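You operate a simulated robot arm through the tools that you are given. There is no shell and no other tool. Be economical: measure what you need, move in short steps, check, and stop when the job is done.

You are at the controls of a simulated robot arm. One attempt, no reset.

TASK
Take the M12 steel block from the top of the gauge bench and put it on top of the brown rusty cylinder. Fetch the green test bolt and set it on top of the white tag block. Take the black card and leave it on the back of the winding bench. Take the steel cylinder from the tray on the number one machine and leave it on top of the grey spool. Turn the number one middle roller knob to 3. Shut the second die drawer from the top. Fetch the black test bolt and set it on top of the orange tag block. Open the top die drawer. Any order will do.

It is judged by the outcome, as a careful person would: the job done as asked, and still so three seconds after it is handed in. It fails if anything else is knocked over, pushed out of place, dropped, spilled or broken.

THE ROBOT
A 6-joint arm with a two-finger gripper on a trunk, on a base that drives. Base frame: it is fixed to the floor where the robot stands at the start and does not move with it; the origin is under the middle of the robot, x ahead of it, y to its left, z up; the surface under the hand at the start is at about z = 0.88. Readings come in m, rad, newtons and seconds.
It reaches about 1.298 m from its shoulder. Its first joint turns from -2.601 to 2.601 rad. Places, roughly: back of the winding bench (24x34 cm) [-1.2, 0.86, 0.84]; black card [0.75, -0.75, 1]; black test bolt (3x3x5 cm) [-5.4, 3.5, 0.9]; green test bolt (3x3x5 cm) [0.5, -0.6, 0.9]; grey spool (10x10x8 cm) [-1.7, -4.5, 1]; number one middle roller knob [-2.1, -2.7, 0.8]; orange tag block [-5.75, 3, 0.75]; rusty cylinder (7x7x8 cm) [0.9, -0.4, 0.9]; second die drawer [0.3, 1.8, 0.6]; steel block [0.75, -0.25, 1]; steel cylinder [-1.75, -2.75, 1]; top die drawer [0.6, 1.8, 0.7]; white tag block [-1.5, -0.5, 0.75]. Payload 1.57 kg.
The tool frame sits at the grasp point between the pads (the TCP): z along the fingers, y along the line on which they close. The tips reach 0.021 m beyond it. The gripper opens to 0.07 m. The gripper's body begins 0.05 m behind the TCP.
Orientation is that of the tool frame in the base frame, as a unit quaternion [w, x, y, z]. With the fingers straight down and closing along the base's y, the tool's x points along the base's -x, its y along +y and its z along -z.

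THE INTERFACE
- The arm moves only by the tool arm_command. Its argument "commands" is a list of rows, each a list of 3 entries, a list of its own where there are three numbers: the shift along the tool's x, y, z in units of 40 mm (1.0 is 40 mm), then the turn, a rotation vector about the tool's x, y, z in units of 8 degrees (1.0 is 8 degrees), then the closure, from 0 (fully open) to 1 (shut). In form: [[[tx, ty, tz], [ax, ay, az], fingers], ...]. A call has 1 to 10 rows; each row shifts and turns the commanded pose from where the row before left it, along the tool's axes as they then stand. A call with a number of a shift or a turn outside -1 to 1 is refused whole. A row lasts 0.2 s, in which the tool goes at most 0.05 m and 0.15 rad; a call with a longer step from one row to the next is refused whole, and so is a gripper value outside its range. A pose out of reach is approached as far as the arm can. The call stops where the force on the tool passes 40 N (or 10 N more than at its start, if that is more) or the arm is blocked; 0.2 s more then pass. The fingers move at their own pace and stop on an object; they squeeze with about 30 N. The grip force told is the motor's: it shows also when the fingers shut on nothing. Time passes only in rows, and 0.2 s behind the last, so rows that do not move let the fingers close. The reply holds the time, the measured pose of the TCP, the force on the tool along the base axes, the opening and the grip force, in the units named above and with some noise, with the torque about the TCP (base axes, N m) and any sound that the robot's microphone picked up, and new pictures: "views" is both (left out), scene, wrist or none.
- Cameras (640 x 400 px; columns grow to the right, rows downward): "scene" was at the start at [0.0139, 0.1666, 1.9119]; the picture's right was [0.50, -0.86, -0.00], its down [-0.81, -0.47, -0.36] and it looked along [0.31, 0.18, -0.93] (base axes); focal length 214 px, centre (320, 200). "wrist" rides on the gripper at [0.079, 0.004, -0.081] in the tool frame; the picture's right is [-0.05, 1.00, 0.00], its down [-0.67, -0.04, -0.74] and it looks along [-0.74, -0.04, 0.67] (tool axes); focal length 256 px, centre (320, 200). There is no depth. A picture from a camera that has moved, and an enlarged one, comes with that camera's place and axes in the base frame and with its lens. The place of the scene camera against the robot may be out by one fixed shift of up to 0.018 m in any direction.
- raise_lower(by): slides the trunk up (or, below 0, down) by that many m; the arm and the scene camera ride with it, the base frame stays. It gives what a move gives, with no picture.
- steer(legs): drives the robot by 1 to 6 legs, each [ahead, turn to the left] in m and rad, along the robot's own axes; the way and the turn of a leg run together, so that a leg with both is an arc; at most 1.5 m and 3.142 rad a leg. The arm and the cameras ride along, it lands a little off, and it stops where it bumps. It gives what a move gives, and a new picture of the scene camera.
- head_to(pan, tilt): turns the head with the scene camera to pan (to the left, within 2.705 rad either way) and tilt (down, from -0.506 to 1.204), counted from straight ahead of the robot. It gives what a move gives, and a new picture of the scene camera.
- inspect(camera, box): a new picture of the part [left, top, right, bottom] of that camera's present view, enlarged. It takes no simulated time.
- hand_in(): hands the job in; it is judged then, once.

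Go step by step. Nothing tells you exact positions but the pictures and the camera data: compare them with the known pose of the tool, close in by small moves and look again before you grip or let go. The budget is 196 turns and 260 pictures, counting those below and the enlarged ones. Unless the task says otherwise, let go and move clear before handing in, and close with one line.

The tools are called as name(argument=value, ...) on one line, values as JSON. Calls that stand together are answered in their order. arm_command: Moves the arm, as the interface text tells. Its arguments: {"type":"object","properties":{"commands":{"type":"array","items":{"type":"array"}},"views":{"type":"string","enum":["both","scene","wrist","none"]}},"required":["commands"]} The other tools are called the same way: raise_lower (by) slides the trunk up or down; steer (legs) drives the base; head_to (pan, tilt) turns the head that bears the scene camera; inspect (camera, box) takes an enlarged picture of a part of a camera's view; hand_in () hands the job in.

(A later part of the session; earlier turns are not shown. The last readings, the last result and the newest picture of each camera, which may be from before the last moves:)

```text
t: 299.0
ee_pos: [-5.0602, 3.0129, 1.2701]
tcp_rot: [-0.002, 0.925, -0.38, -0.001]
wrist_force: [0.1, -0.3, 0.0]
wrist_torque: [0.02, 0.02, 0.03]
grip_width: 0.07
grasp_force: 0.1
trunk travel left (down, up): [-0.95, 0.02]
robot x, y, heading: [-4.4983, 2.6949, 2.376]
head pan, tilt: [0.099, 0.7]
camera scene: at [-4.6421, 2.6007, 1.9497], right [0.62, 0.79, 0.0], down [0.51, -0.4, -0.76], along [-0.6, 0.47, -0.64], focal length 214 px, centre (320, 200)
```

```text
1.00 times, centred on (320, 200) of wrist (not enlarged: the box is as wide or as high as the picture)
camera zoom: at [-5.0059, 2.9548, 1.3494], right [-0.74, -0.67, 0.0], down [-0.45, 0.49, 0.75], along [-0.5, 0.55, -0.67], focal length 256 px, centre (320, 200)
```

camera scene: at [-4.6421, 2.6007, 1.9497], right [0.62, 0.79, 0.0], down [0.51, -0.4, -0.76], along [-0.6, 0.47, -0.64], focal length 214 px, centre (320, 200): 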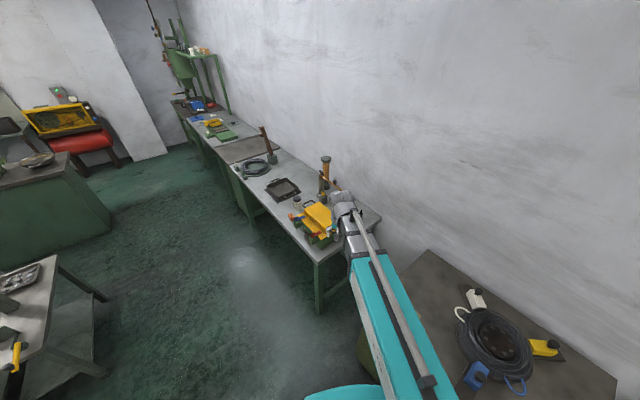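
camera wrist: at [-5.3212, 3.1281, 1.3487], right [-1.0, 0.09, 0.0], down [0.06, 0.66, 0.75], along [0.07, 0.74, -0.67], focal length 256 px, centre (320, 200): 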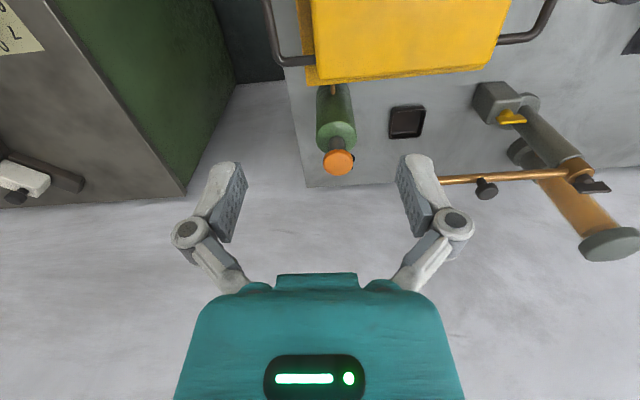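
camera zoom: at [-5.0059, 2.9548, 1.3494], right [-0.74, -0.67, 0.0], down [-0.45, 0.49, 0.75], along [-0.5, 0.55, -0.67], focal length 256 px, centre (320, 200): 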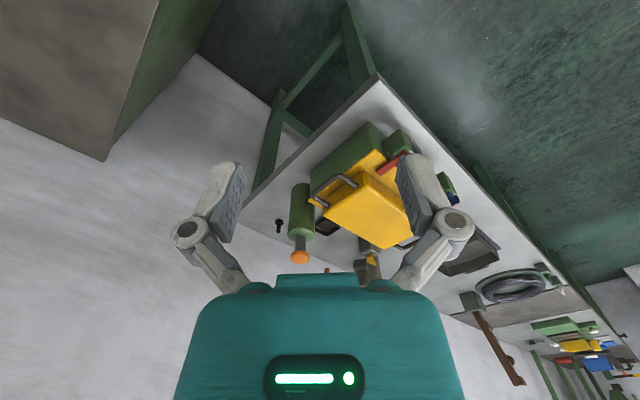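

arm_command(commands=[[[-1, -0.25, 0], [0, 0, 0], 0], [[-1, -0.25, 0], [0, 0, 0], 0], [[-1, -0.25, 0], [0, 0, 0], 0], [[-1, -0.25, 0], [0, 0, 0], 0], [[-1, -0.25, 0], [0, 0, 0], 0], [[-1, -0.25, 0], [0, 0, 0], 0], [[-1, -0.25, 0], [0, 0, 0], 0], [[-1, -0.25, 0], [0, 0, 0], 0], [[-1, -0.25, 0], [0, 0, 0], 0], [[-1, -0.25, 0], [0, 0, 0], 0]])

```text
t: 301.2
ee_pos: [-5.2753, 3.3656, 1.2688]
tcp_rot: [-0.001, 0.925, -0.38, -0.001]
wrist_force: [-0.7, -0.5, 0.0]
wrist_torque: [-0.05, -0.02, 0.01]
grip_width: 0.0699
grasp_force: 0.1
trunk travel left (down, up): [-0.95, 0.02]
robot x, y, heading: [-4.4994, 2.6986, 2.376]
head pan, tilt: [0.099, 0.7]
camera scene: at [-4.643, 2.6019, 1.9497], right [0.62, 0.79, 0.0], down [0.51, -0.4, -0.76], along [-0.6, 0.47, -0.64], focal length 214 px, centre (320, 200)
camera wrist: at [-5.2227, 3.307, 1.3486], right [-0.74, -0.67, 0.0], down [-0.45, 0.49, 0.75], along [-0.5, 0.55, -0.67], focal length 256 px, centre (320, 200)
```

scene: 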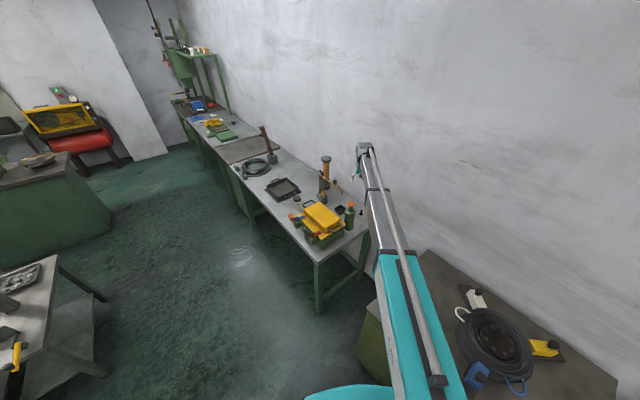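
wrist: 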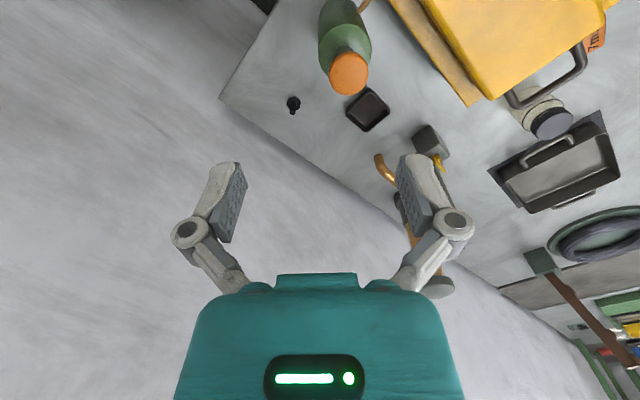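

arm_command(commands=[[[-0.86, -0.31, 0], [0, 0, 0], 0.3], [[-0.86, -0.31, 0], [0, 0, 0], 0.3], [[-0.86, -0.31, 0], [0, 0, 0], 0.3], [[-0.86, -0.31, 0], [0, 0, 0], 0.3], [[-0.86, -0.31, 0], [0, 0, 0], 0.3]], views="none")

raise_lower(by=-0.2)

inspect(camera="wrist", box=[0, 0, 640, 400])

inspect(camera="scene", box=[280, 120, 440, 220])

```text
t: 302.4
ee_pos: [-5.3326, 3.507, 1.2694]
tcp_rot: [0.0, 0.926, -0.378, -0.002]
wrist_force: [0.0, -0.6, -1.1]
wrist_torque: [-0.02, 0.0, -0.04]
grip_width: 0.049
grasp_force: 0.0
out of reach, approached as far as the arm can: row 5
trunk travel left (down, up): [-0.95, 0.02]
robot x, y, heading: [-4.4984, 2.6974, 2.374]
head pan, tilt: [0.099, 0.7]
```

```text
t: 304.5
ee_pos: [-5.3342, 3.5078, 1.0681]
tcp_rot: [-0.002, 0.925, -0.38, -0.001]
wrist_force: [0.3, 0.4, 0.0]
wrist_torque: [-0.02, 0.0, 0.01]
grip_width: 0.0489
grasp_force: 0.0
trunk travel left (down, up): [-0.75, 0.22]
robot x, y, heading: [-4.498, 2.6955, 2.375]
head pan, tilt: [0.099, 0.7]
```

```text
1.00 times, centred on (320, 200) of wrist (not enlarged: the box is as wide or as high as the picture)
camera zoom: at [-5.2796, 3.4492, 1.1493], right [-0.74, -0.67, 0.0], down [-0.45, 0.49, 0.75], along [-0.5, 0.55, -0.66], focal length 256 px, centre (320, 200)
```

zoom: 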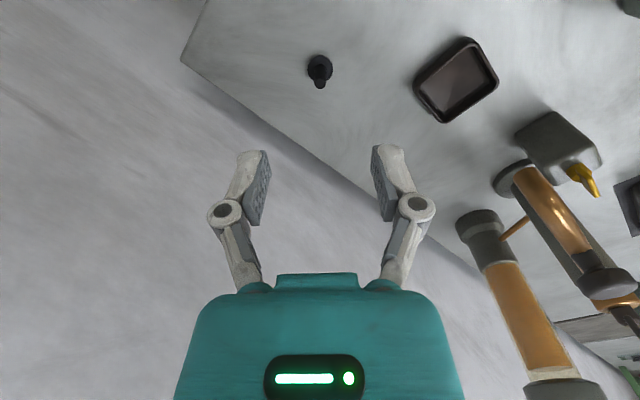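

```text
4.00 times, centred on (360, 170) of scene
camera zoom: at [-4.6421, 2.6007, 1.7498], right [0.62, 0.79, 0.0], down [0.51, -0.4, -0.76], along [-0.6, 0.47, -0.64], focal length 858 px, centre (160, 320)
```

zoom: 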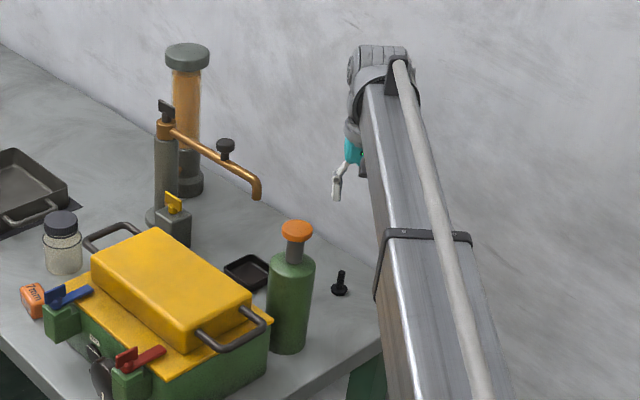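

arm_command(commands=[[[0, 0, 0], [0, -1, 0], 0.3], [[0, 0, 0], [0, -1, 0], 0.3], [[-0.82, -0.11, 0.235], [0, 0, 0], 0.3], [[0, 0, 0], [0, 0, 0], 0.3]], views="wrist")

```text
t: 305.5
ee_pos: [-5.3551, 3.5348, 1.0762]
tcp_rot: [-0.055, 0.916, -0.375, -0.131]
wrist_force: [-0.2, 0.7, -0.7]
wrist_torque: [0.01, -0.01, 0.02]
grip_width: 0.0491
grasp_force: 0.0
out of reach, approached as far as the arm can: row 2
trunk travel left (down, up): [-0.75, 0.22]
robot x, y, heading: [-4.4978, 2.6987, 2.377]
head pan, tilt: [0.099, 0.7]
camera wrist: at [-5.2879, 3.4626, 1.1313], right [-0.74, -0.68, 0.01], down [-0.28, 0.33, 0.9], along [-0.61, 0.66, -0.43], focal length 256 px, centre (320, 200)
```

wrist: 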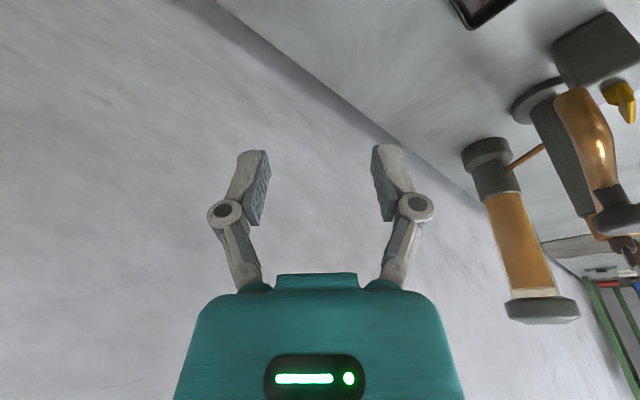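

raise_lower(by=-0.13)

inspect(camera="wrist", box=[0, 0, 640, 400])

inspect(camera="scene", box=[300, 90, 460, 190])

```text
t: 307.1
ee_pos: [-5.3548, 3.5344, 0.9461]
tcp_rot: [-0.055, 0.916, -0.375, -0.13]
wrist_force: [0.4, -0.4, -0.1]
wrist_torque: [-0.01, 0.01, -0.01]
grip_width: 0.0492
grasp_force: 0.1
trunk travel left (down, up): [-0.62, 0.35]
robot x, y, heading: [-4.4985, 2.6972, 2.376]
head pan, tilt: [0.099, 0.7]
```

```text
1.00 times, centred on (320, 200) of wrist (not enlarged: the box is as wide or as high as the picture)
camera zoom: at [-5.2878, 3.4624, 1.0015], right [-0.74, -0.68, 0.01], down [-0.28, 0.33, 0.9], along [-0.61, 0.66, -0.43], focal length 256 px, centre (320, 200)
```

zoom: 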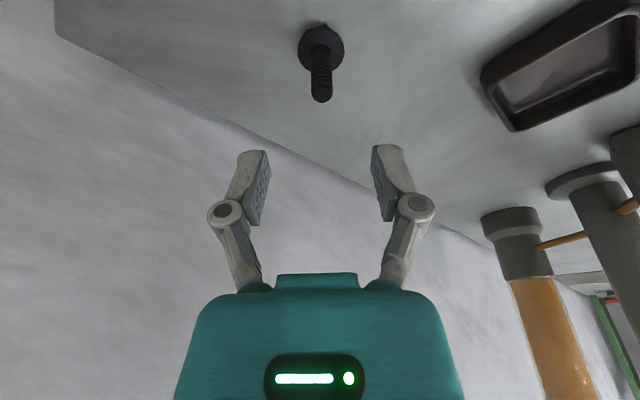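

```text
4.00 times, centred on (380, 140) of scene
camera zoom: at [-4.6421, 2.6007, 1.6198], right [0.62, 0.79, 0.0], down [0.51, -0.4, -0.76], along [-0.6, 0.47, -0.64], focal length 858 px, centre (80, 440)
```

zoom: 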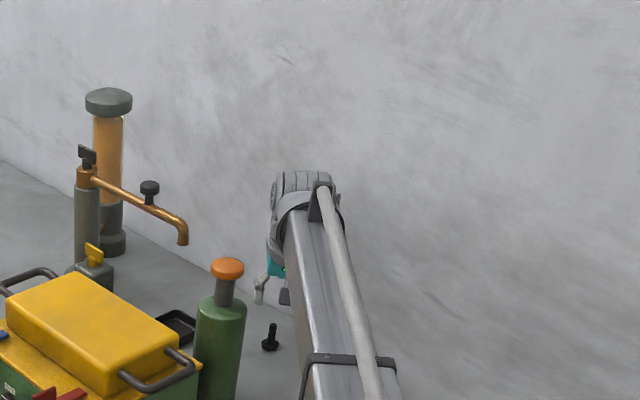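

raise_lower(by=-0.064)

arm_command(commands=[[[0, 0, 0], [0, 0, 0], 1], [[0, 0, 0], [0, 0, 0], 1], [[0, 0, 0], [0, 0, 0], 1], [[0, 0, 0], [0, 0, 0], 1]], views="both")

```text
t: 308.1
ee_pos: [-5.3563, 3.5333, 0.8826]
tcp_rot: [-0.054, 0.916, -0.375, -0.13]
wrist_force: [0.1, -0.4, 0.5]
wrist_torque: [0.0, 0.02, -0.02]
grip_width: 0.049
grasp_force: 0.0
trunk travel left (down, up): [-0.556, 0.414]
robot x, y, heading: [-4.5009, 2.6991, 2.373]
head pan, tilt: [0.099, 0.7]
```

```text
t: 309.1
ee_pos: [-5.3546, 3.5339, 0.8825]
tcp_rot: [-0.054, 0.916, -0.375, -0.129]
wrist_force: [-0.1, -0.3, 1.0]
wrist_torque: [0.01, -0.02, 0.0]
grip_width: 0.0103
grasp_force: 30.1
trunk travel left (down, up): [-0.556, 0.414]
robot x, y, heading: [-4.4996, 2.6992, 2.372]
head pan, tilt: [0.099, 0.7]
camera scene: at [-4.6421, 2.6007, 1.5558], right [0.62, 0.79, 0.0], down [0.51, -0.4, -0.76], along [-0.6, 0.47, -0.64], focal length 214 px, centre (320, 200)
camera wrist: at [-5.2878, 3.4624, 0.9376], right [-0.74, -0.68, 0.01], down [-0.28, 0.33, 0.9], along [-0.61, 0.66, -0.43], focal length 256 px, centre (320, 200)
```

scene: 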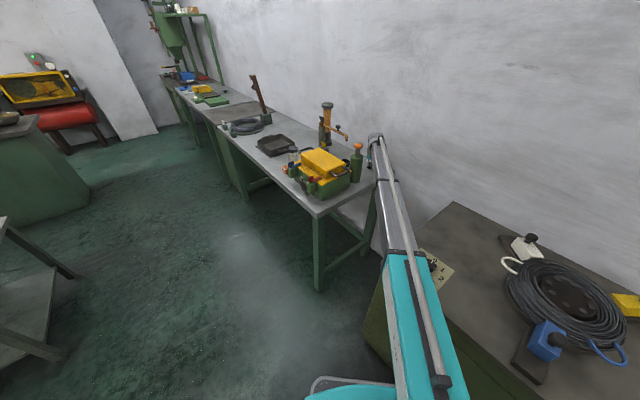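
wrist: 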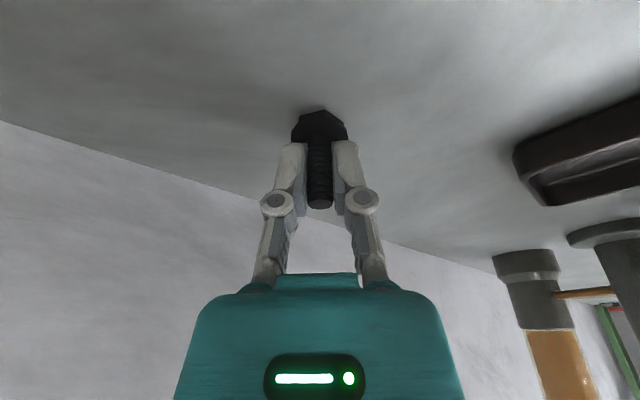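

raise_lower(by=0.38)

arm_command(commands=[[[1, 0, -0.28], [0, 0, 0], 1], [[1, 0, -0.28], [0, 0, 0], 1], [[1, 0, -0.28], [0, 0, 0], 1], [[1, 0, -0.28], [0, 0, 0], 1], [[1, 0, -0.28], [0, 0, 0], 1], [[1, 0, -0.28], [0, 0, 0], 1], [[1, 0, -0.28], [0, 0, 0], 1], [[1, 0, -0.28], [0, 0, 0], 1], [[0, 0, 0], [0, 1, 0], 1], [[0, 0, 0], [0, 0.97, 0], 1]], views="none")

```text
t: 312.8
ee_pos: [-5.3559, 3.534, 1.2617]
tcp_rot: [-0.054, 0.916, -0.375, -0.131]
wrist_force: [-0.4, 0.5, -0.4]
wrist_torque: [0.0, -0.01, -0.01]
grip_width: 0.0106
grasp_force: 29.9
trunk travel left (down, up): [-0.936, 0.034]
robot x, y, heading: [-4.4999, 2.6935, 2.383]
head pan, tilt: [0.099, 0.7]
```

```text
t: 315.0
ee_pos: [-5.118, 3.3023, 1.2552]
tcp_rot: [-0.002, 0.925, -0.379, -0.003]
wrist_force: [0.1, 0.2, -0.6]
wrist_torque: [0.02, -0.04, -0.02]
grip_width: 0.0107
grasp_force: 30.3
out of reach, approached as far as the arm can: row 6, 9
trunk travel left (down, up): [-0.936, 0.034]
robot x, y, heading: [-4.4993, 2.6963, 2.379]
head pan, tilt: [0.099, 0.7]
```

steer(legs=[[-0.2, 0], [0, 1.142], [1.2, 0], [0, -1.93]])

head_to(pan=0, tilt=0.8)

inspect(camera="wrist", box=[0, 0, 640, 400])

```text
t: 335.1
ee_pos: [-5.4688, 2.9902, 1.2543]
tcp_rot: [0.004, -0.7, 0.714, 0.002]
wrist_force: [-0.6, 0.6, -0.5]
wrist_torque: [0.02, 0.02, 0.02]
grip_width: 0.0107
grasp_force: 30.2
trunk travel left (down, up): [-0.936, 0.034]
robot x, y, heading: [-5.5646, 2.1245, 1.569]
head pan, tilt: [0.099, 0.7]
camera scene: at [-5.7315, 2.1724, 1.9357], right [1.0, 0.09, 0.0], down [0.06, -0.64, -0.76], along [-0.07, 0.76, -0.64], focal length 214 px, centre (320, 200)
```

scene: 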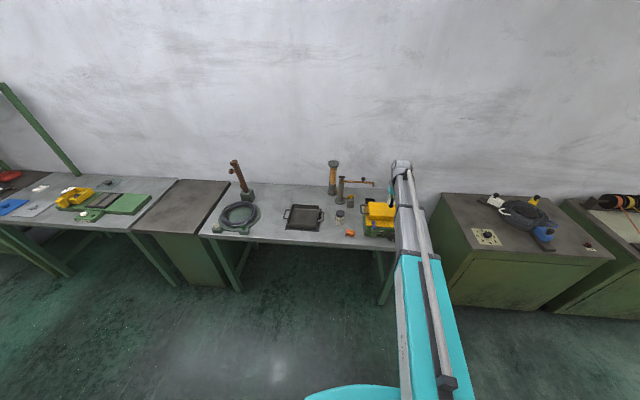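

```text
t: 335.8
ee_pos: [-5.4715, 2.99, 1.2541]
tcp_rot: [0.004, -0.701, 0.714, 0.003]
wrist_force: [-1.0, -0.2, -1.2]
wrist_torque: [-0.01, -0.1, -0.02]
grip_width: 0.0106
grasp_force: 30.0
trunk travel left (down, up): [-0.936, 0.034]
robot x, y, heading: [-5.5586, 2.1295, 1.567]
head pan, tilt: [0.0, 0.799]
camera scene: at [-5.7244, 2.1686, 1.9274], right [1.0, 0.0, 0.0], down [0.0, -0.72, -0.7], along [0.0, 0.7, -0.72], focal length 214 px, centre (320, 200)
```

scene: 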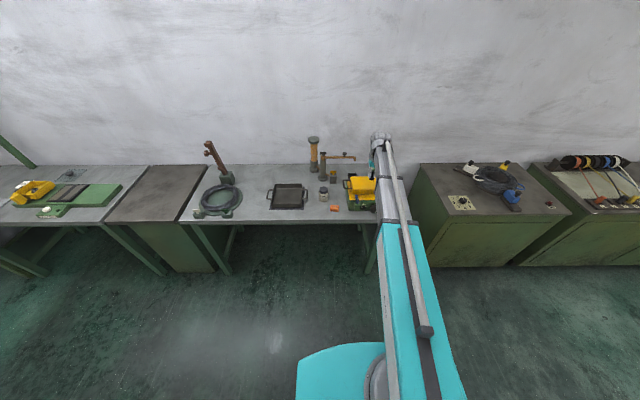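

```text
1.00 times, centred on (320, 200) of wrist (not enlarged: the box is as wide or as high as the picture)
camera zoom: at [-5.4772, 2.9114, 1.3347], right [-1.0, 0.07, 0.0], down [0.05, 0.66, 0.75], along [0.06, 0.75, -0.66], focal length 256 px, centre (320, 200)
```

zoom: 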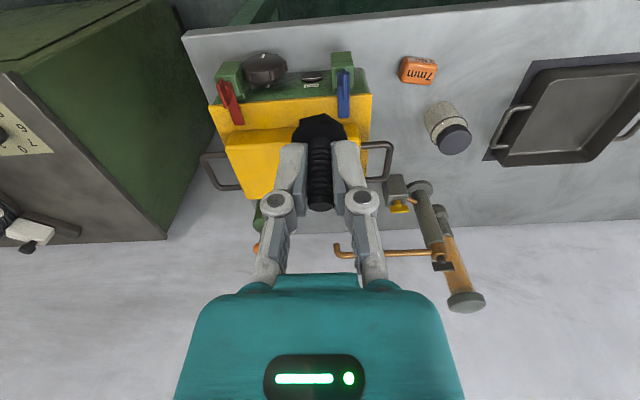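

arm_command(commands=[[[-0.55, 0.98, 0], [0, 0, 0], 1], [[-0.55, 0.98, 0], [0, 0, 0], 1], [[-0.55, 0.98, 0], [0, 0, 0], 1], [[-0.55, 0.98, 0], [0, 0, 0], 1]], views="none")

raise_lower(by=-0.2)

inspect(camera="wrist", box=[0, 0, 640, 400])

inspect(camera="scene", box=[270, 100, 430, 200])

```text
t: 336.8
ee_pos: [-5.6243, 3.0816, 1.2541]
tcp_rot: [0.004, -0.7, 0.714, 0.003]
wrist_force: [0.5, -0.7, -0.1]
wrist_torque: [0.0, -0.01, 0.0]
grip_width: 0.0104
grasp_force: 29.8
trunk travel left (down, up): [-0.936, 0.034]
robot x, y, heading: [-5.565, 2.1264, 1.564]
head pan, tilt: [0.0, 0.799]
```

```text
t: 338.9
ee_pos: [-5.6223, 3.0808, 1.0544]
tcp_rot: [0.004, -0.701, 0.713, 0.002]
wrist_force: [-0.3, 0.4, -0.6]
wrist_torque: [0.02, 0.01, -0.01]
grip_width: 0.0107
grasp_force: 30.0
trunk travel left (down, up): [-0.736, 0.234]
robot x, y, heading: [-5.561, 2.125, 1.567]
head pan, tilt: [0.0, 0.799]
```

```text
1.00 times, centred on (320, 200) of wrist (not enlarged: the box is as wide or as high as the picture)
camera zoom: at [-5.6288, 3.001, 1.1348], right [-1.0, 0.07, 0.0], down [0.05, 0.66, 0.75], along [0.06, 0.75, -0.66], focal length 256 px, centre (320, 200)
```

zoom: 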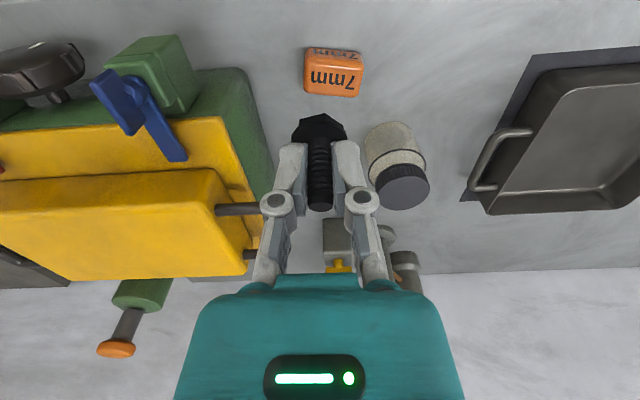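

```text
4.00 times, centred on (350, 150) of scene
camera zoom: at [-5.7226, 2.1682, 1.7275], right [1.0, 0.0, 0.0], down [0.0, -0.72, -0.7], along [0.0, 0.7, -0.72], focal length 858 px, centre (200, 400)
```

zoom: 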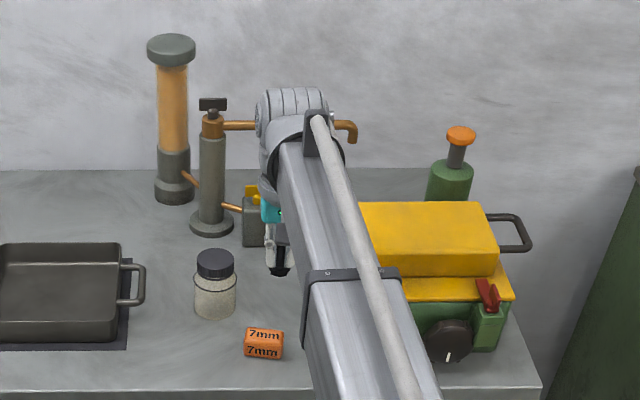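

arm_command(commands=[[[-0.78, 0.14, 0], [0, 0, 0], 1], [[0, 0, 0], [0, 0, -0.94], 1], [[0, 0, 0], [0, 0, -0.94], 1], [[0, 0, 0], [0, 0, -0.94], 1], [[0, 0, 0], [0, 0, -0.94], 1]], views="none")

raise_lower(by=-0.09)

inspect(camera="wrist", box=[0, 0, 640, 400])

inspect(camera="scene", box=[270, 70, 430, 170])

```text
t: 340.1
ee_pos: [-5.6282, 3.1111, 1.0538]
tcp_rot: [-0.005, 0.862, -0.507, -0.002]
wrist_force: [-0.2, -0.5, 0.4]
wrist_torque: [0.01, -0.01, 0.0]
grip_width: 0.0105
grasp_force: 30.4
trunk travel left (down, up): [-0.736, 0.234]
robot x, y, heading: [-5.5646, 2.1209, 1.569]
head pan, tilt: [0.0, 0.799]
```

```text
t: 341.4
ee_pos: [-5.6281, 3.1122, 0.9635]
tcp_rot: [-0.004, 0.862, -0.507, -0.002]
wrist_force: [0.9, -0.3, -0.4]
wrist_torque: [-0.01, 0.01, -0.01]
grip_width: 0.0106
grasp_force: 30.1
trunk travel left (down, up): [-0.646, 0.324]
robot x, y, heading: [-5.5608, 2.1258, 1.568]
head pan, tilt: [0.0, 0.799]
```

```text
1.00 times, centred on (320, 200) of wrist (not enlarged: the box is as wide or as high as the picture)
camera zoom: at [-5.5937, 3.0403, 1.0449], right [-0.9, -0.44, 0.0], down [-0.29, 0.59, 0.75], along [-0.32, 0.68, -0.66], focal length 256 px, centre (320, 200)
```

zoom: 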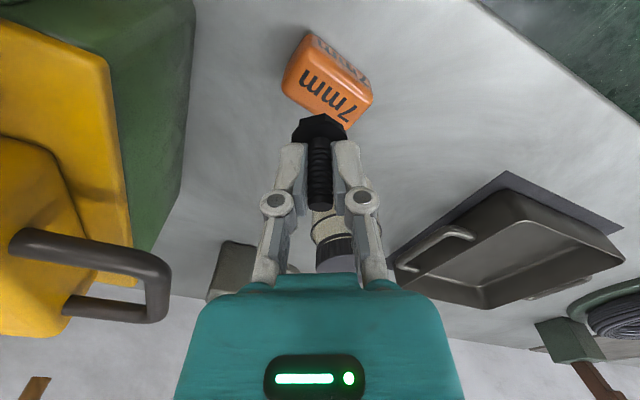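

```text
4.00 times, centred on (350, 120) of scene
camera zoom: at [-5.7226, 2.1681, 1.6375], right [1.0, 0.0, 0.0], down [0.0, -0.72, -0.7], along [0.0, 0.7, -0.72], focal length 858 px, centre (200, 520)
```

zoom: 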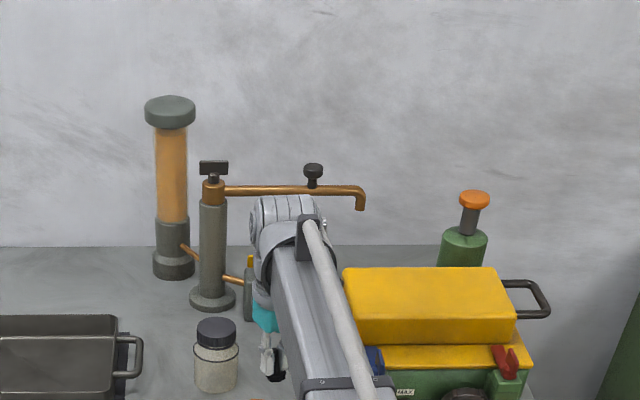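

arm_command(commands=[[[-0.16, 0.08, 0], [0, 0, 0], 1]], views="none")

raise_lower(by=-0.035)

inspect(camera="wrist", box=[160, 0, 480, 200])

```text
t: 341.8
ee_pos: [-5.6331, 3.114, 0.9641]
tcp_rot: [-0.005, 0.861, -0.508, -0.001]
wrist_force: [-0.8, -0.1, -0.2]
wrist_torque: [0.02, -0.01, 0.02]
grip_width: 0.0107
grasp_force: 30.0
trunk travel left (down, up): [-0.646, 0.324]
robot x, y, heading: [-5.5665, 2.1266, 1.564]
head pan, tilt: [0.0, 0.799]
```

```text
t: 342.6
ee_pos: [-5.634, 3.1155, 0.9292]
tcp_rot: [-0.004, 0.862, -0.507, -0.002]
wrist_force: [0.1, 0.7, -0.4]
wrist_torque: [0.02, 0.01, -0.02]
grip_width: 0.0107
grasp_force: 30.3
trunk travel left (down, up): [-0.611, 0.359]
robot x, y, heading: [-5.5621, 2.127, 1.567]
head pan, tilt: [0.0, 0.799]
```

```text
2.00 times, centred on (320, 100) of wrist
camera zoom: at [-5.5995, 3.0441, 1.0099], right [-0.9, -0.44, 0.0], down [-0.29, 0.59, 0.75], along [-0.32, 0.68, -0.66], focal length 512 px, centre (320, 400)
```

zoom: 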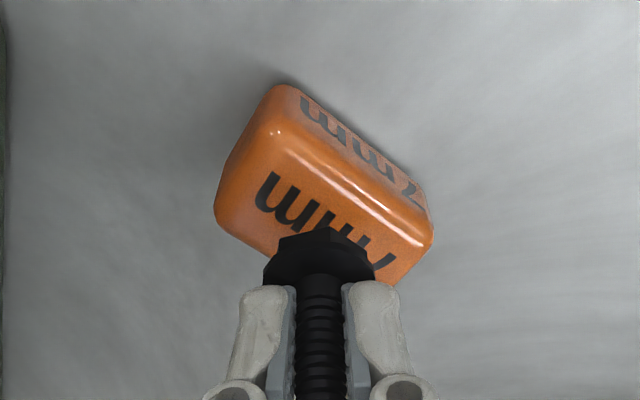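

raise_lower(by=-0.014)

raise_lower(by=-0.005)

inspect(camera="wrist", box=[160, 0, 480, 200])

```text
t: 343.2
ee_pos: [-5.633, 3.1148, 0.9176]
tcp_rot: [-0.005, 0.861, -0.508, -0.001]
wrist_force: [-0.9, 3.9, 21.2]
wrist_torque: [0.27, 0.08, -0.02]
grip_width: 0.0105
grasp_force: 29.8
trunk travel left (down, up): [-0.597, 0.373]
robot x, y, heading: [-5.5628, 2.1254, 1.567]
head pan, tilt: [0.0, 0.799]
```

```text
t: 343.6
ee_pos: [-5.6339, 3.1146, 0.9159]
tcp_rot: [-0.007, 0.861, -0.508, -0.003]
wrist_force: [1.1, 0.1, 32.2]
wrist_torque: [0.15, 0.12, -0.05]
grip_width: 0.0109
grasp_force: 29.8
trunk travel left (down, up): [-0.594, 0.376]
robot x, y, heading: [-5.5645, 2.1265, 1.561]
head pan, tilt: [0.0, 0.799]
stopped: the force on the tool passed its limit at 45 N (the readings are from after the stop); the commanded pose is now the measured one
```

```text
2.00 times, centred on (320, 100) of wrist
camera zoom: at [-5.5993, 3.0422, 0.9963], right [-0.9, -0.44, -0.01], down [-0.29, 0.59, 0.75], along [-0.32, 0.68, -0.66], focal length 512 px, centre (320, 400)
```

zoom: 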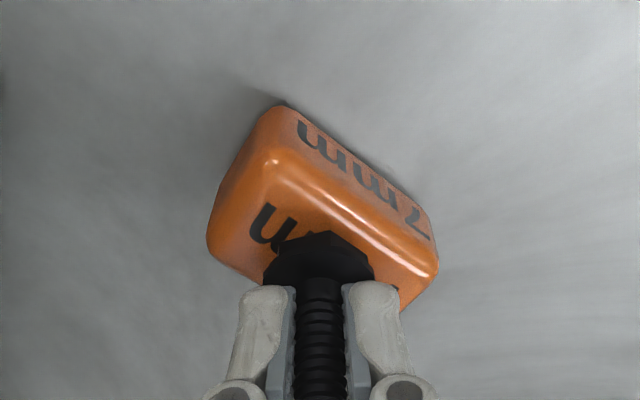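

raise_lower(by=0.012)

inspect(camera="wrist", box=[220, 60, 420, 220])

```text
t: 344.2
ee_pos: [-5.6333, 3.1169, 0.9242]
tcp_rot: [-0.005, 0.861, -0.508, -0.001]
wrist_force: [1.5, 0.2, -0.9]
wrist_torque: [-0.02, -0.01, -0.03]
grip_width: 0.0105
grasp_force: 30.0
trunk travel left (down, up): [-0.606, 0.364]
robot x, y, heading: [-5.5628, 2.1267, 1.564]
head pan, tilt: [0.0, 0.799]
```

```text
2.50 times, centred on (320, 140) of wrist
camera zoom: at [-5.5996, 3.0454, 1.0045], right [-0.9, -0.44, -0.01], down [-0.29, 0.59, 0.75], along [-0.32, 0.68, -0.66], focal length 640 px, centre (320, 350)
```

zoom: 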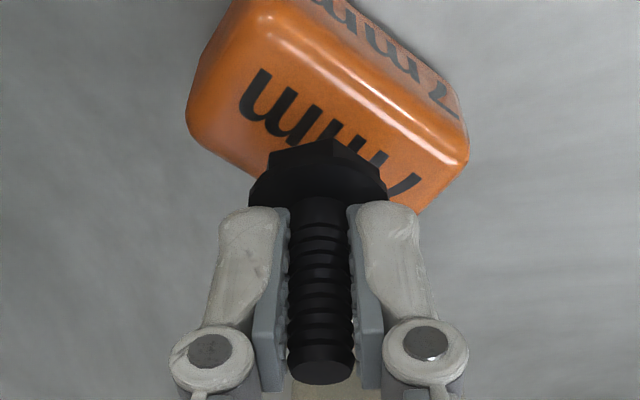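

raise_lower(by=0.025)

arm_command(commands=[[[0, 0, 0], [0, -1, 0], 1], [[0, 0, 0], [0, -1, 0], 1], [[0, 0, 0], [0, 0, 0], 1]], views="wrist")

inspect(camera="scene", box=[270, 60, 430, 160])

```text
t: 344.9
ee_pos: [-5.6336, 3.1162, 0.9503]
tcp_rot: [-0.005, 0.861, -0.508, -0.002]
wrist_force: [-0.1, 0.2, -0.2]
wrist_torque: [0.01, 0.03, 0.02]
grip_width: 0.0105
grasp_force: 30.2
trunk travel left (down, up): [-0.631, 0.339]
robot x, y, heading: [-5.5636, 2.1264, 1.569]
head pan, tilt: [0.0, 0.799]
```

```text
t: 345.7
ee_pos: [-5.6335, 3.1159, 0.9572]
tcp_rot: [-0.076, 0.853, -0.502, -0.124]
wrist_force: [0.7, 0.0, -0.5]
wrist_torque: [0.05, 0.01, -0.02]
grip_width: 0.0107
grasp_force: 29.8
out of reach, approached as far as the arm can: row 2
trunk travel left (down, up): [-0.631, 0.339]
robot x, y, heading: [-5.5641, 2.124, 1.567]
head pan, tilt: [0.0, 0.799]
camera wrist: at [-5.5898, 3.0284, 1.0125], right [-0.9, -0.44, 0.01], down [-0.18, 0.39, 0.9], along [-0.4, 0.81, -0.43], focal length 256 px, centre (320, 200)
```

wrist: 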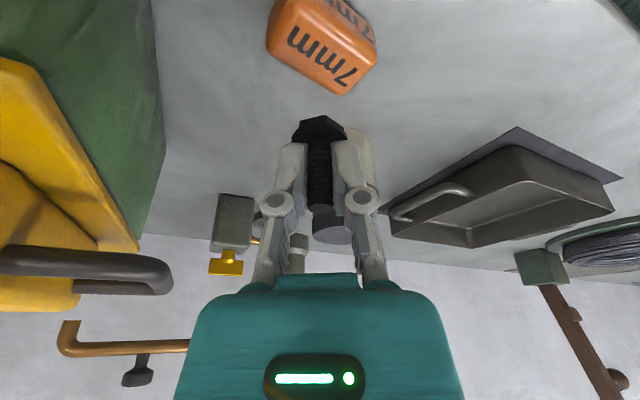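

```text
4.00 times, centred on (350, 110) of scene
camera zoom: at [-5.7226, 2.1682, 1.6229], right [1.0, 0.0, 0.0], down [0.0, -0.72, -0.7], along [0.0, 0.7, -0.72], focal length 858 px, centre (200, 560)
```

zoom: 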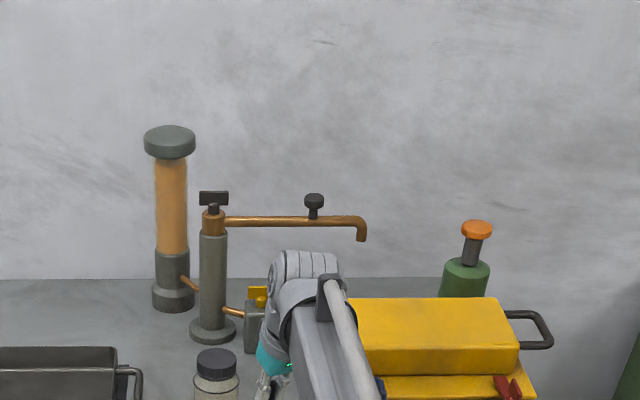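

arm_command(commands=[[[0.1, 0.04, -0.03], [0, 0, 0], 1]], views="none")

raise_lower(by=-0.036)

raise_lower(by=-0.005)

raise_lower(by=-0.004)

inspect(camera="wrist", box=[160, 0, 480, 200])

```text
t: 346.1
ee_pos: [-5.6325, 3.1106, 0.9585]
tcp_rot: [-0.075, 0.853, -0.502, -0.121]
wrist_force: [-0.2, 0.6, -0.3]
wrist_torque: [-0.02, 0.01, -0.03]
grip_width: 0.0109
grasp_force: 29.7
trunk travel left (down, up): [-0.631, 0.339]
robot x, y, heading: [-5.5605, 2.1254, 1.565]
head pan, tilt: [0.0, 0.799]
```

```text
t: 346.9
ee_pos: [-5.634, 3.1114, 0.9221]
tcp_rot: [-0.076, 0.853, -0.502, -0.122]
wrist_force: [0.3, -0.9, 0.1]
wrist_torque: [0.0, -0.03, 0.02]
grip_width: 0.0106
grasp_force: 30.0
trunk travel left (down, up): [-0.595, 0.375]
robot x, y, heading: [-5.5645, 2.1249, 1.568]
head pan, tilt: [0.0, 0.799]
```

```text
t: 347.4
ee_pos: [-5.6339, 3.111, 0.9179]
tcp_rot: [-0.076, 0.852, -0.503, -0.122]
wrist_force: [-0.1, 0.2, -0.2]
wrist_torque: [-0.01, 0.0, -0.02]
grip_width: 0.0103
grasp_force: 30.5
trunk travel left (down, up): [-0.59, 0.38]
robot x, y, heading: [-5.5638, 2.126, 1.566]
head pan, tilt: [0.0, 0.799]
```

```text
t: 348.0
ee_pos: [-5.6341, 3.1093, 0.9148]
tcp_rot: [-0.077, 0.853, -0.502, -0.124]
wrist_force: [-0.2, 3.7, 17.6]
wrist_torque: [0.05, -0.07, 0.0]
grip_width: 0.0102
grasp_force: 30.5
trunk travel left (down, up): [-0.586, 0.384]
robot x, y, heading: [-5.566, 2.1278, 1.564]
head pan, tilt: [0.0, 0.799]
```

```text
2.00 times, centred on (320, 100) of wrist
camera zoom: at [-5.5892, 3.0227, 0.9691], right [-0.9, -0.44, 0.01], down [-0.18, 0.39, 0.91], along [-0.4, 0.81, -0.43], focal length 512 px, centre (320, 400)
```

zoom: 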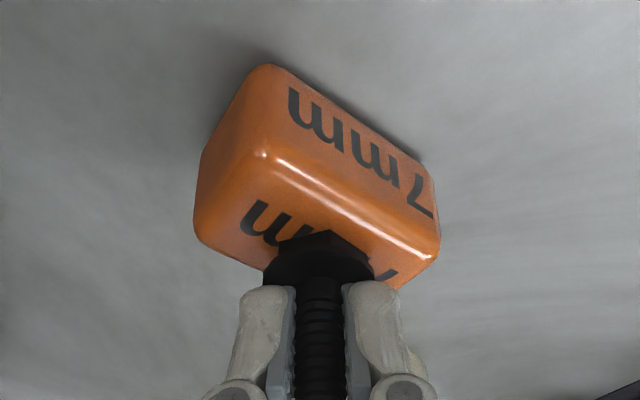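

raise_lower(by=0.001)

arm_command(commands=[[[0, 0, 0], [0, 0, 0], 0.75], [[0, 0, 0], [0, 0, 0], 0.6]], views="wrist")

```text
t: 348.5
ee_pos: [-5.6342, 3.1109, 0.9141]
tcp_rot: [-0.076, 0.853, -0.502, -0.122]
wrist_force: [0.3, 1.6, 11.3]
wrist_torque: [-0.02, 0.0, 0.03]
grip_width: 0.0107
grasp_force: 29.9
trunk travel left (down, up): [-0.587, 0.383]
robot x, y, heading: [-5.5613, 2.1275, 1.569]
head pan, tilt: [0.0, 0.799]
```

```text
t: 349.1
ee_pos: [-5.6329, 3.1117, 0.913]
tcp_rot: [-0.075, 0.853, -0.502, -0.121]
wrist_force: [0.8, 0.4, -0.6]
wrist_torque: [-0.04, 0.0, -0.02]
grip_width: 0.0286
grasp_force: 0.6
trunk travel left (down, up): [-0.587, 0.383]
robot x, y, heading: [-5.5602, 2.1241, 1.566]
head pan, tilt: [0.0, 0.799]
camera wrist: at [-5.5892, 3.0232, 0.9684], right [-0.9, -0.44, 0.01], down [-0.18, 0.39, 0.9], along [-0.4, 0.81, -0.43], focal length 256 px, centre (320, 200)
```

wrist: 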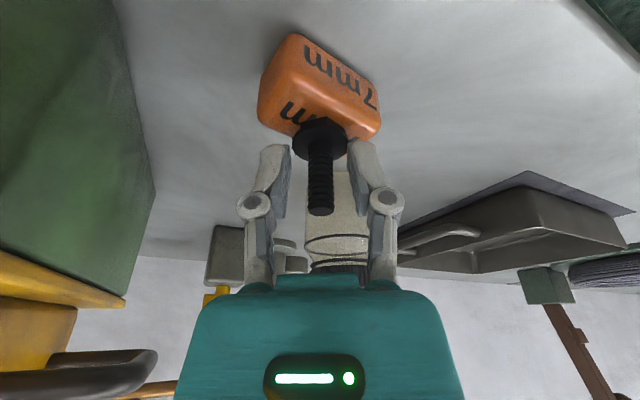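

raise_lower(by=0.2)

arm_command(commands=[[[0.5, 0, -0.14], [0, 1, 0], 0.5], [[0.5, 0, -0.14], [0, 1, 0], 0.5], [[1, 0, 0], [0, 0, 0], 0.5]], views="both")

inspect(camera="scene", box=[290, 130, 410, 205])

```text
t: 351.2
ee_pos: [-5.6331, 3.1121, 1.1129]
tcp_rot: [-0.076, 0.853, -0.502, -0.122]
wrist_force: [-0.4, 0.3, -0.5]
wrist_torque: [0.01, -0.02, 0.02]
grip_width: 0.028
grasp_force: 0.0
trunk travel left (down, up): [-0.787, 0.183]
robot x, y, heading: [-5.5641, 2.1269, 1.566]
head pan, tilt: [0.0, 0.799]
```

```text
t: 352.0
ee_pos: [-5.5919, 3.0401, 1.106]
tcp_rot: [-0.006, 0.862, -0.508, -0.002]
wrist_force: [-0.6, 0.1, -0.2]
wrist_torque: [-0.04, -0.02, -0.04]
grip_width: 0.0353
grasp_force: 0.1
out of reach, approached as far as the arm can: row 1, 2
trunk travel left (down, up): [-0.787, 0.183]
robot x, y, heading: [-5.5652, 2.1246, 1.558]
head pan, tilt: [0.0, 0.799]
camera scene: at [-5.7226, 2.1674, 1.779], right [1.0, 0.0, 0.0], down [0.0, -0.72, -0.7], along [0.0, 0.7, -0.72], focal length 214 px, centre (320, 200)
camera wrist: at [-5.5582, 2.968, 1.1867], right [-0.9, -0.44, -0.01], down [-0.29, 0.59, 0.75], along [-0.32, 0.68, -0.66], focal length 256 px, centre (320, 200)
```

scene: 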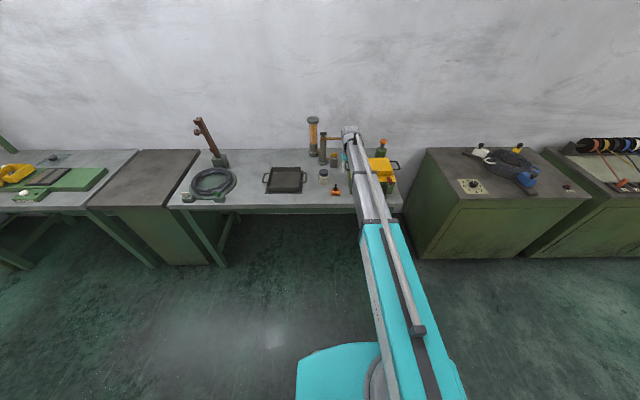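
wrist: 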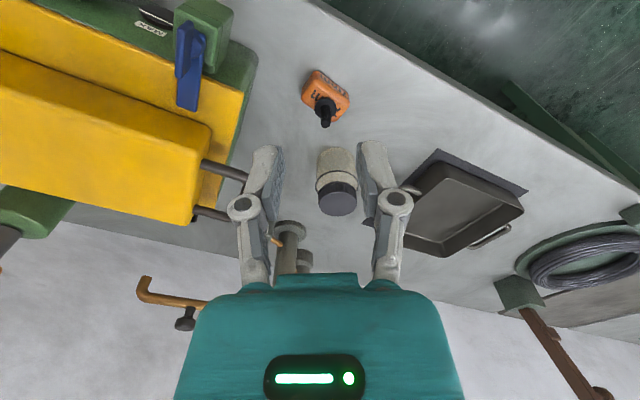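

```text
5.33 times, centred on (350, 168) of scene
camera zoom: at [-5.7226, 2.1674, 1.779], right [1.0, 0.0, 0.0], down [0.0, -0.72, -0.7], along [0.0, 0.7, -0.72], focal length 1144 px, centre (160, 373)
```

zoom: 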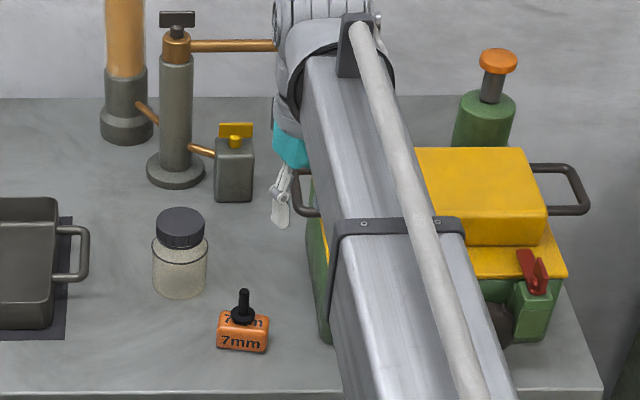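

arm_command(commands=[[[1, 0, 0], [0, 0, 0.94], 0], [[1, 0, 0], [0, 0, 0.94], 0], [[1, 0, 0], [0, 0, 0.94], 0], [[1, 0, 0], [0, 0, 0.94], 0], [[1, 0, 0], [0, 0, 0], 0], [[1, 0, 0], [0, 0, 0], 0], [[1, 0, 0], [0, 0, 0], 0]], views="none")

raise_lower(by=0.17)

steer(legs=[[-0.1, 0], [0, -1.57]])

head_to(pan=0, tilt=0.5)

```text
t: 353.6
ee_pos: [-5.5507, 2.7687, 1.106]
tcp_rot: [0.004, -0.701, 0.713, 0.004]
wrist_force: [0.3, 0.6, 0.7]
wrist_torque: [-0.01, 0.02, 0.0]
grip_width: 0.07
grasp_force: 0.1
trunk travel left (down, up): [-0.787, 0.183]
robot x, y, heading: [-5.5632, 2.124, 1.572]
head pan, tilt: [0.0, 0.799]
```

```text
t: 355.6
ee_pos: [-5.5512, 2.7707, 1.2758]
tcp_rot: [0.004, -0.7, 0.714, 0.004]
wrist_force: [0.1, -0.4, -0.6]
wrist_torque: [0.01, 0.0, 0.01]
grip_width: 0.0701
grasp_force: 0.1
trunk travel left (down, up): [-0.957, 0.013]
robot x, y, heading: [-5.5625, 2.1277, 1.564]
head pan, tilt: [0.0, 0.799]
```

```text
t: 362.6
ee_pos: [-4.9199, 2.0359, 1.2759]
tcp_rot: [0.005, 0.021, 1.0, -0.001]
wrist_force: [0.6, 0.1, 0.4]
wrist_torque: [-0.02, 0.02, 0.03]
grip_width: 0.0701
grasp_force: 0.0
trunk travel left (down, up): [-0.957, 0.013]
robot x, y, heading: [-5.5654, 2.0619, -0.026]
head pan, tilt: [0.0, 0.799]
camera scene: at [-5.512, 2.2364, 1.9489], right [-0.03, -1.0, 0.0], down [-0.72, 0.02, -0.7], along [0.7, -0.02, -0.72], focal length 214 px, centre (320, 200)
```

scene: 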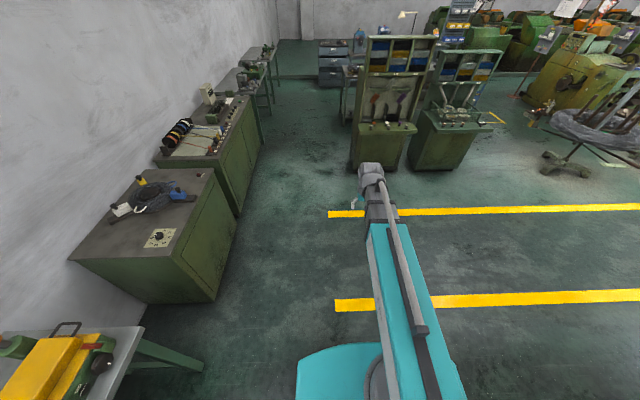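

```text
t: 363.4
ee_pos: [-4.9202, 2.0362, 1.2766]
tcp_rot: [0.005, 0.02, 1.0, 0.0]
wrist_force: [0.0, 0.2, 0.7]
wrist_torque: [0.03, -0.02, -0.02]
grip_width: 0.0699
grasp_force: 0.0
trunk travel left (down, up): [-0.957, 0.013]
robot x, y, heading: [-5.563, 2.0618, -0.027]
head pan, tilt: [0.0, 0.499]
camera scene: at [-5.5025, 2.2361, 1.9748], right [-0.03, -1.0, 0.0], down [-0.48, 0.01, -0.88], along [0.88, -0.02, -0.48], focal length 214 px, centre (320, 200)
```

scene: 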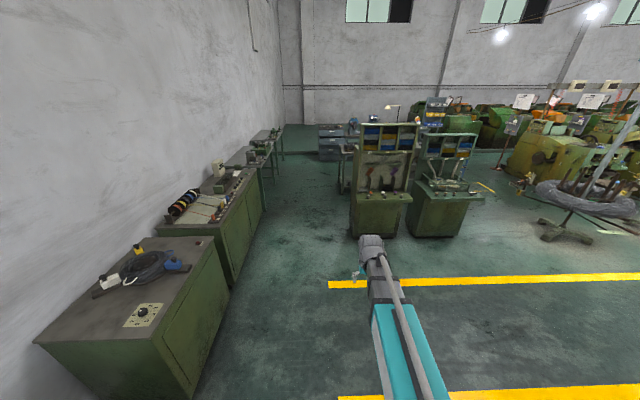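

steer(legs=[[0, 0.215], [1.5, 0], [0, -0.2], [1.5, 0], [1.2, 0]])

head_to(pan=-0.2, tilt=0.6)

```text
t: 390.3
ee_pos: [-0.7528, 2.3953, 1.2766]
tcp_rot: [0.006, -0.003, 1.0, 0.001]
wrist_force: [-0.1, -0.2, -0.3]
wrist_torque: [0.0, 0.01, -0.01]
grip_width: 0.0702
grasp_force: 0.1
trunk travel left (down, up): [-0.957, 0.013]
robot x, y, heading: [-1.3982, 2.389, 0.028]
head pan, tilt: [0.0, 0.499]
camera scene: at [-1.3436, 2.5661, 1.9749], right [0.02, -1.0, 0.0], down [-0.48, -0.01, -0.88], along [0.88, 0.02, -0.48], focal length 214 px, centre (320, 200)
```

scene: 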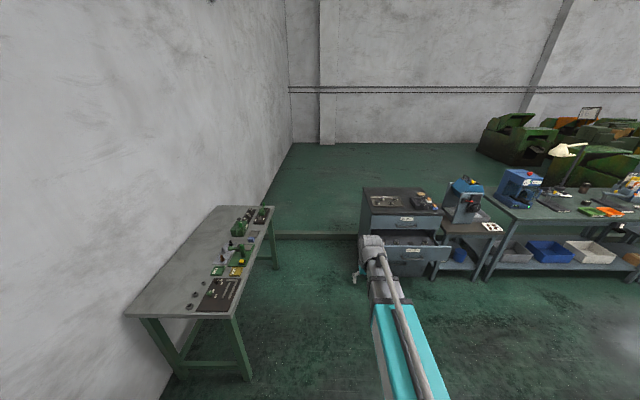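

```text
t: 391.0
ee_pos: [-0.7526, 2.3946, 1.2767]
tcp_rot: [0.006, -0.003, 1.0, -0.001]
wrist_force: [0.2, 0.0, 0.6]
wrist_torque: [0.0, -0.02, 0.01]
grip_width: 0.0701
grasp_force: 0.0
trunk travel left (down, up): [-0.957, 0.013]
robot x, y, heading: [-1.394, 2.3909, 0.023]
head pan, tilt: [-0.201, 0.6]
camera scene: at [-1.3473, 2.5485, 1.9658], right [-0.18, -0.98, 0.0], down [-0.56, 0.1, -0.83], along [0.81, -0.15, -0.56], focal length 214 px, centre (320, 200)
```

scene: 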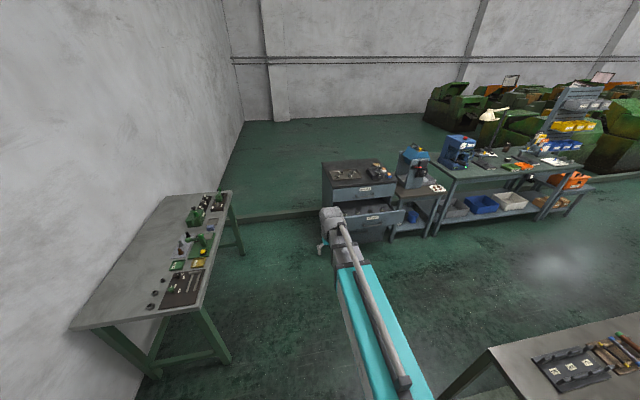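

inspect(camera="scene", box=[300, 145, 460, 245])

```text
4.00 times, centred on (380, 195) of scene
camera zoom: at [-1.3473, 2.5485, 1.9658], right [-0.18, -0.98, 0.0], down [-0.56, 0.1, -0.83], along [0.81, -0.15, -0.56], focal length 858 px, centre (80, 220)
```

zoom: 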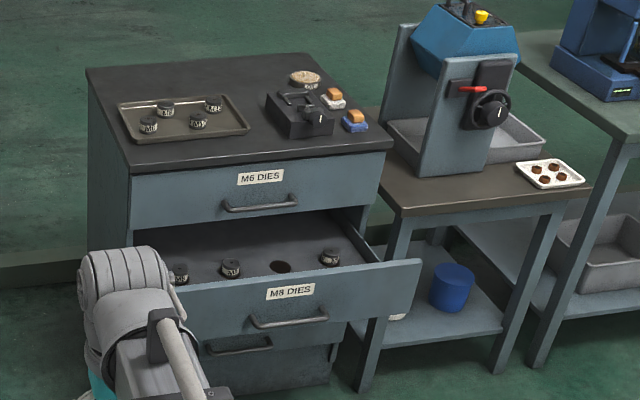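

steer(legs=[[0.75, 0], [0, -1.57], [0.62, 0], [0, 1.55]])

head_to(pan=0, tilt=0.9)

inspect(camera="wrist", box=[0, 0, 640, 400])

```text
t: 411.1
ee_pos: [0.0127, 1.766, 1.2755]
tcp_rot: [0.006, -0.001, 1.0, -0.001]
wrist_force: [0.0, 0.4, 0.4]
wrist_torque: [-0.02, -0.01, 0.05]
grip_width: 0.0701
grasp_force: 0.1
trunk travel left (down, up): [-0.957, 0.013]
robot x, y, heading: [-0.6287, 1.7641, 0.022]
head pan, tilt: [-0.201, 0.6]
camera scene: at [-0.5823, 1.9223, 1.9658], right [-0.18, -0.98, 0.0], down [-0.56, 0.1, -0.83], along [0.81, -0.15, -0.56], focal length 214 px, centre (320, 200)
```

scene: 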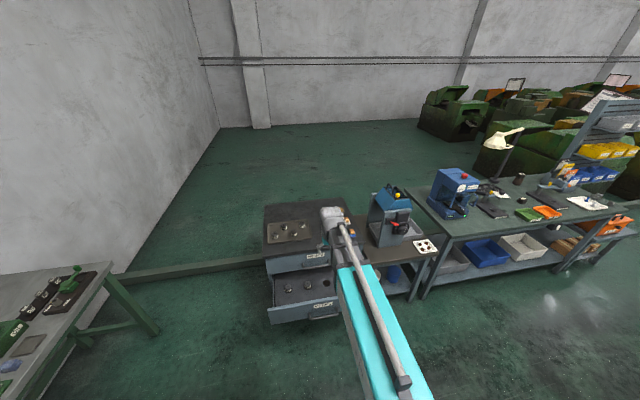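

```text
t: 411.9
ee_pos: [0.0133, 1.766, 1.2756]
tcp_rot: [0.005, -0.002, 1.0, 0.0]
wrist_force: [-0.2, -0.3, 0.5]
wrist_torque: [-0.05, 0.0, -0.04]
grip_width: 0.07
grasp_force: 0.1
trunk travel left (down, up): [-0.957, 0.013]
robot x, y, heading: [-0.6327, 1.7576, 0.019]
head pan, tilt: [0.0, 0.901]
camera scene: at [-0.5936, 1.9392, 1.9411], right [0.02, -1.0, 0.0], down [-0.78, -0.01, -0.62], along [0.62, 0.01, -0.78], focal length 214 px, centre (320, 200)
```

scene: 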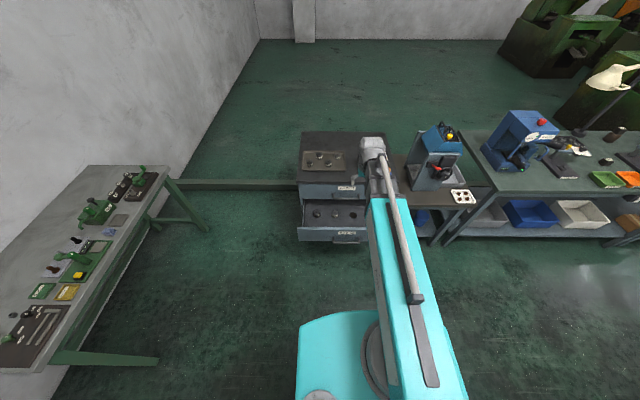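

```text
1.00 times, centred on (320, 200) of wrist (not enlarged: the box is as wide or as high as the picture)
camera zoom: at [-0.0675, 1.7708, 1.3561], right [0.05, 1.0, 0.0], down [0.66, -0.03, 0.75], along [0.75, -0.04, -0.66], focal length 256 px, centre (320, 200)
```

zoom: 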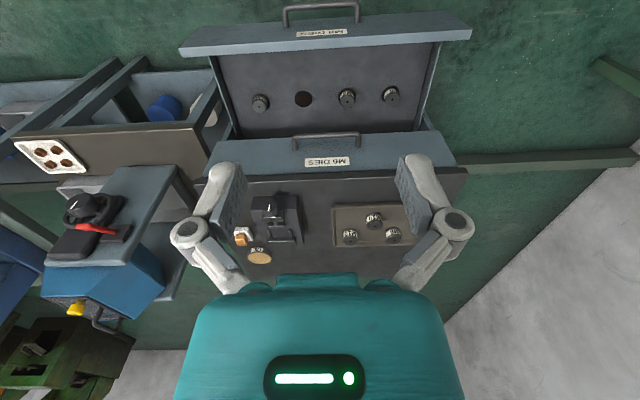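

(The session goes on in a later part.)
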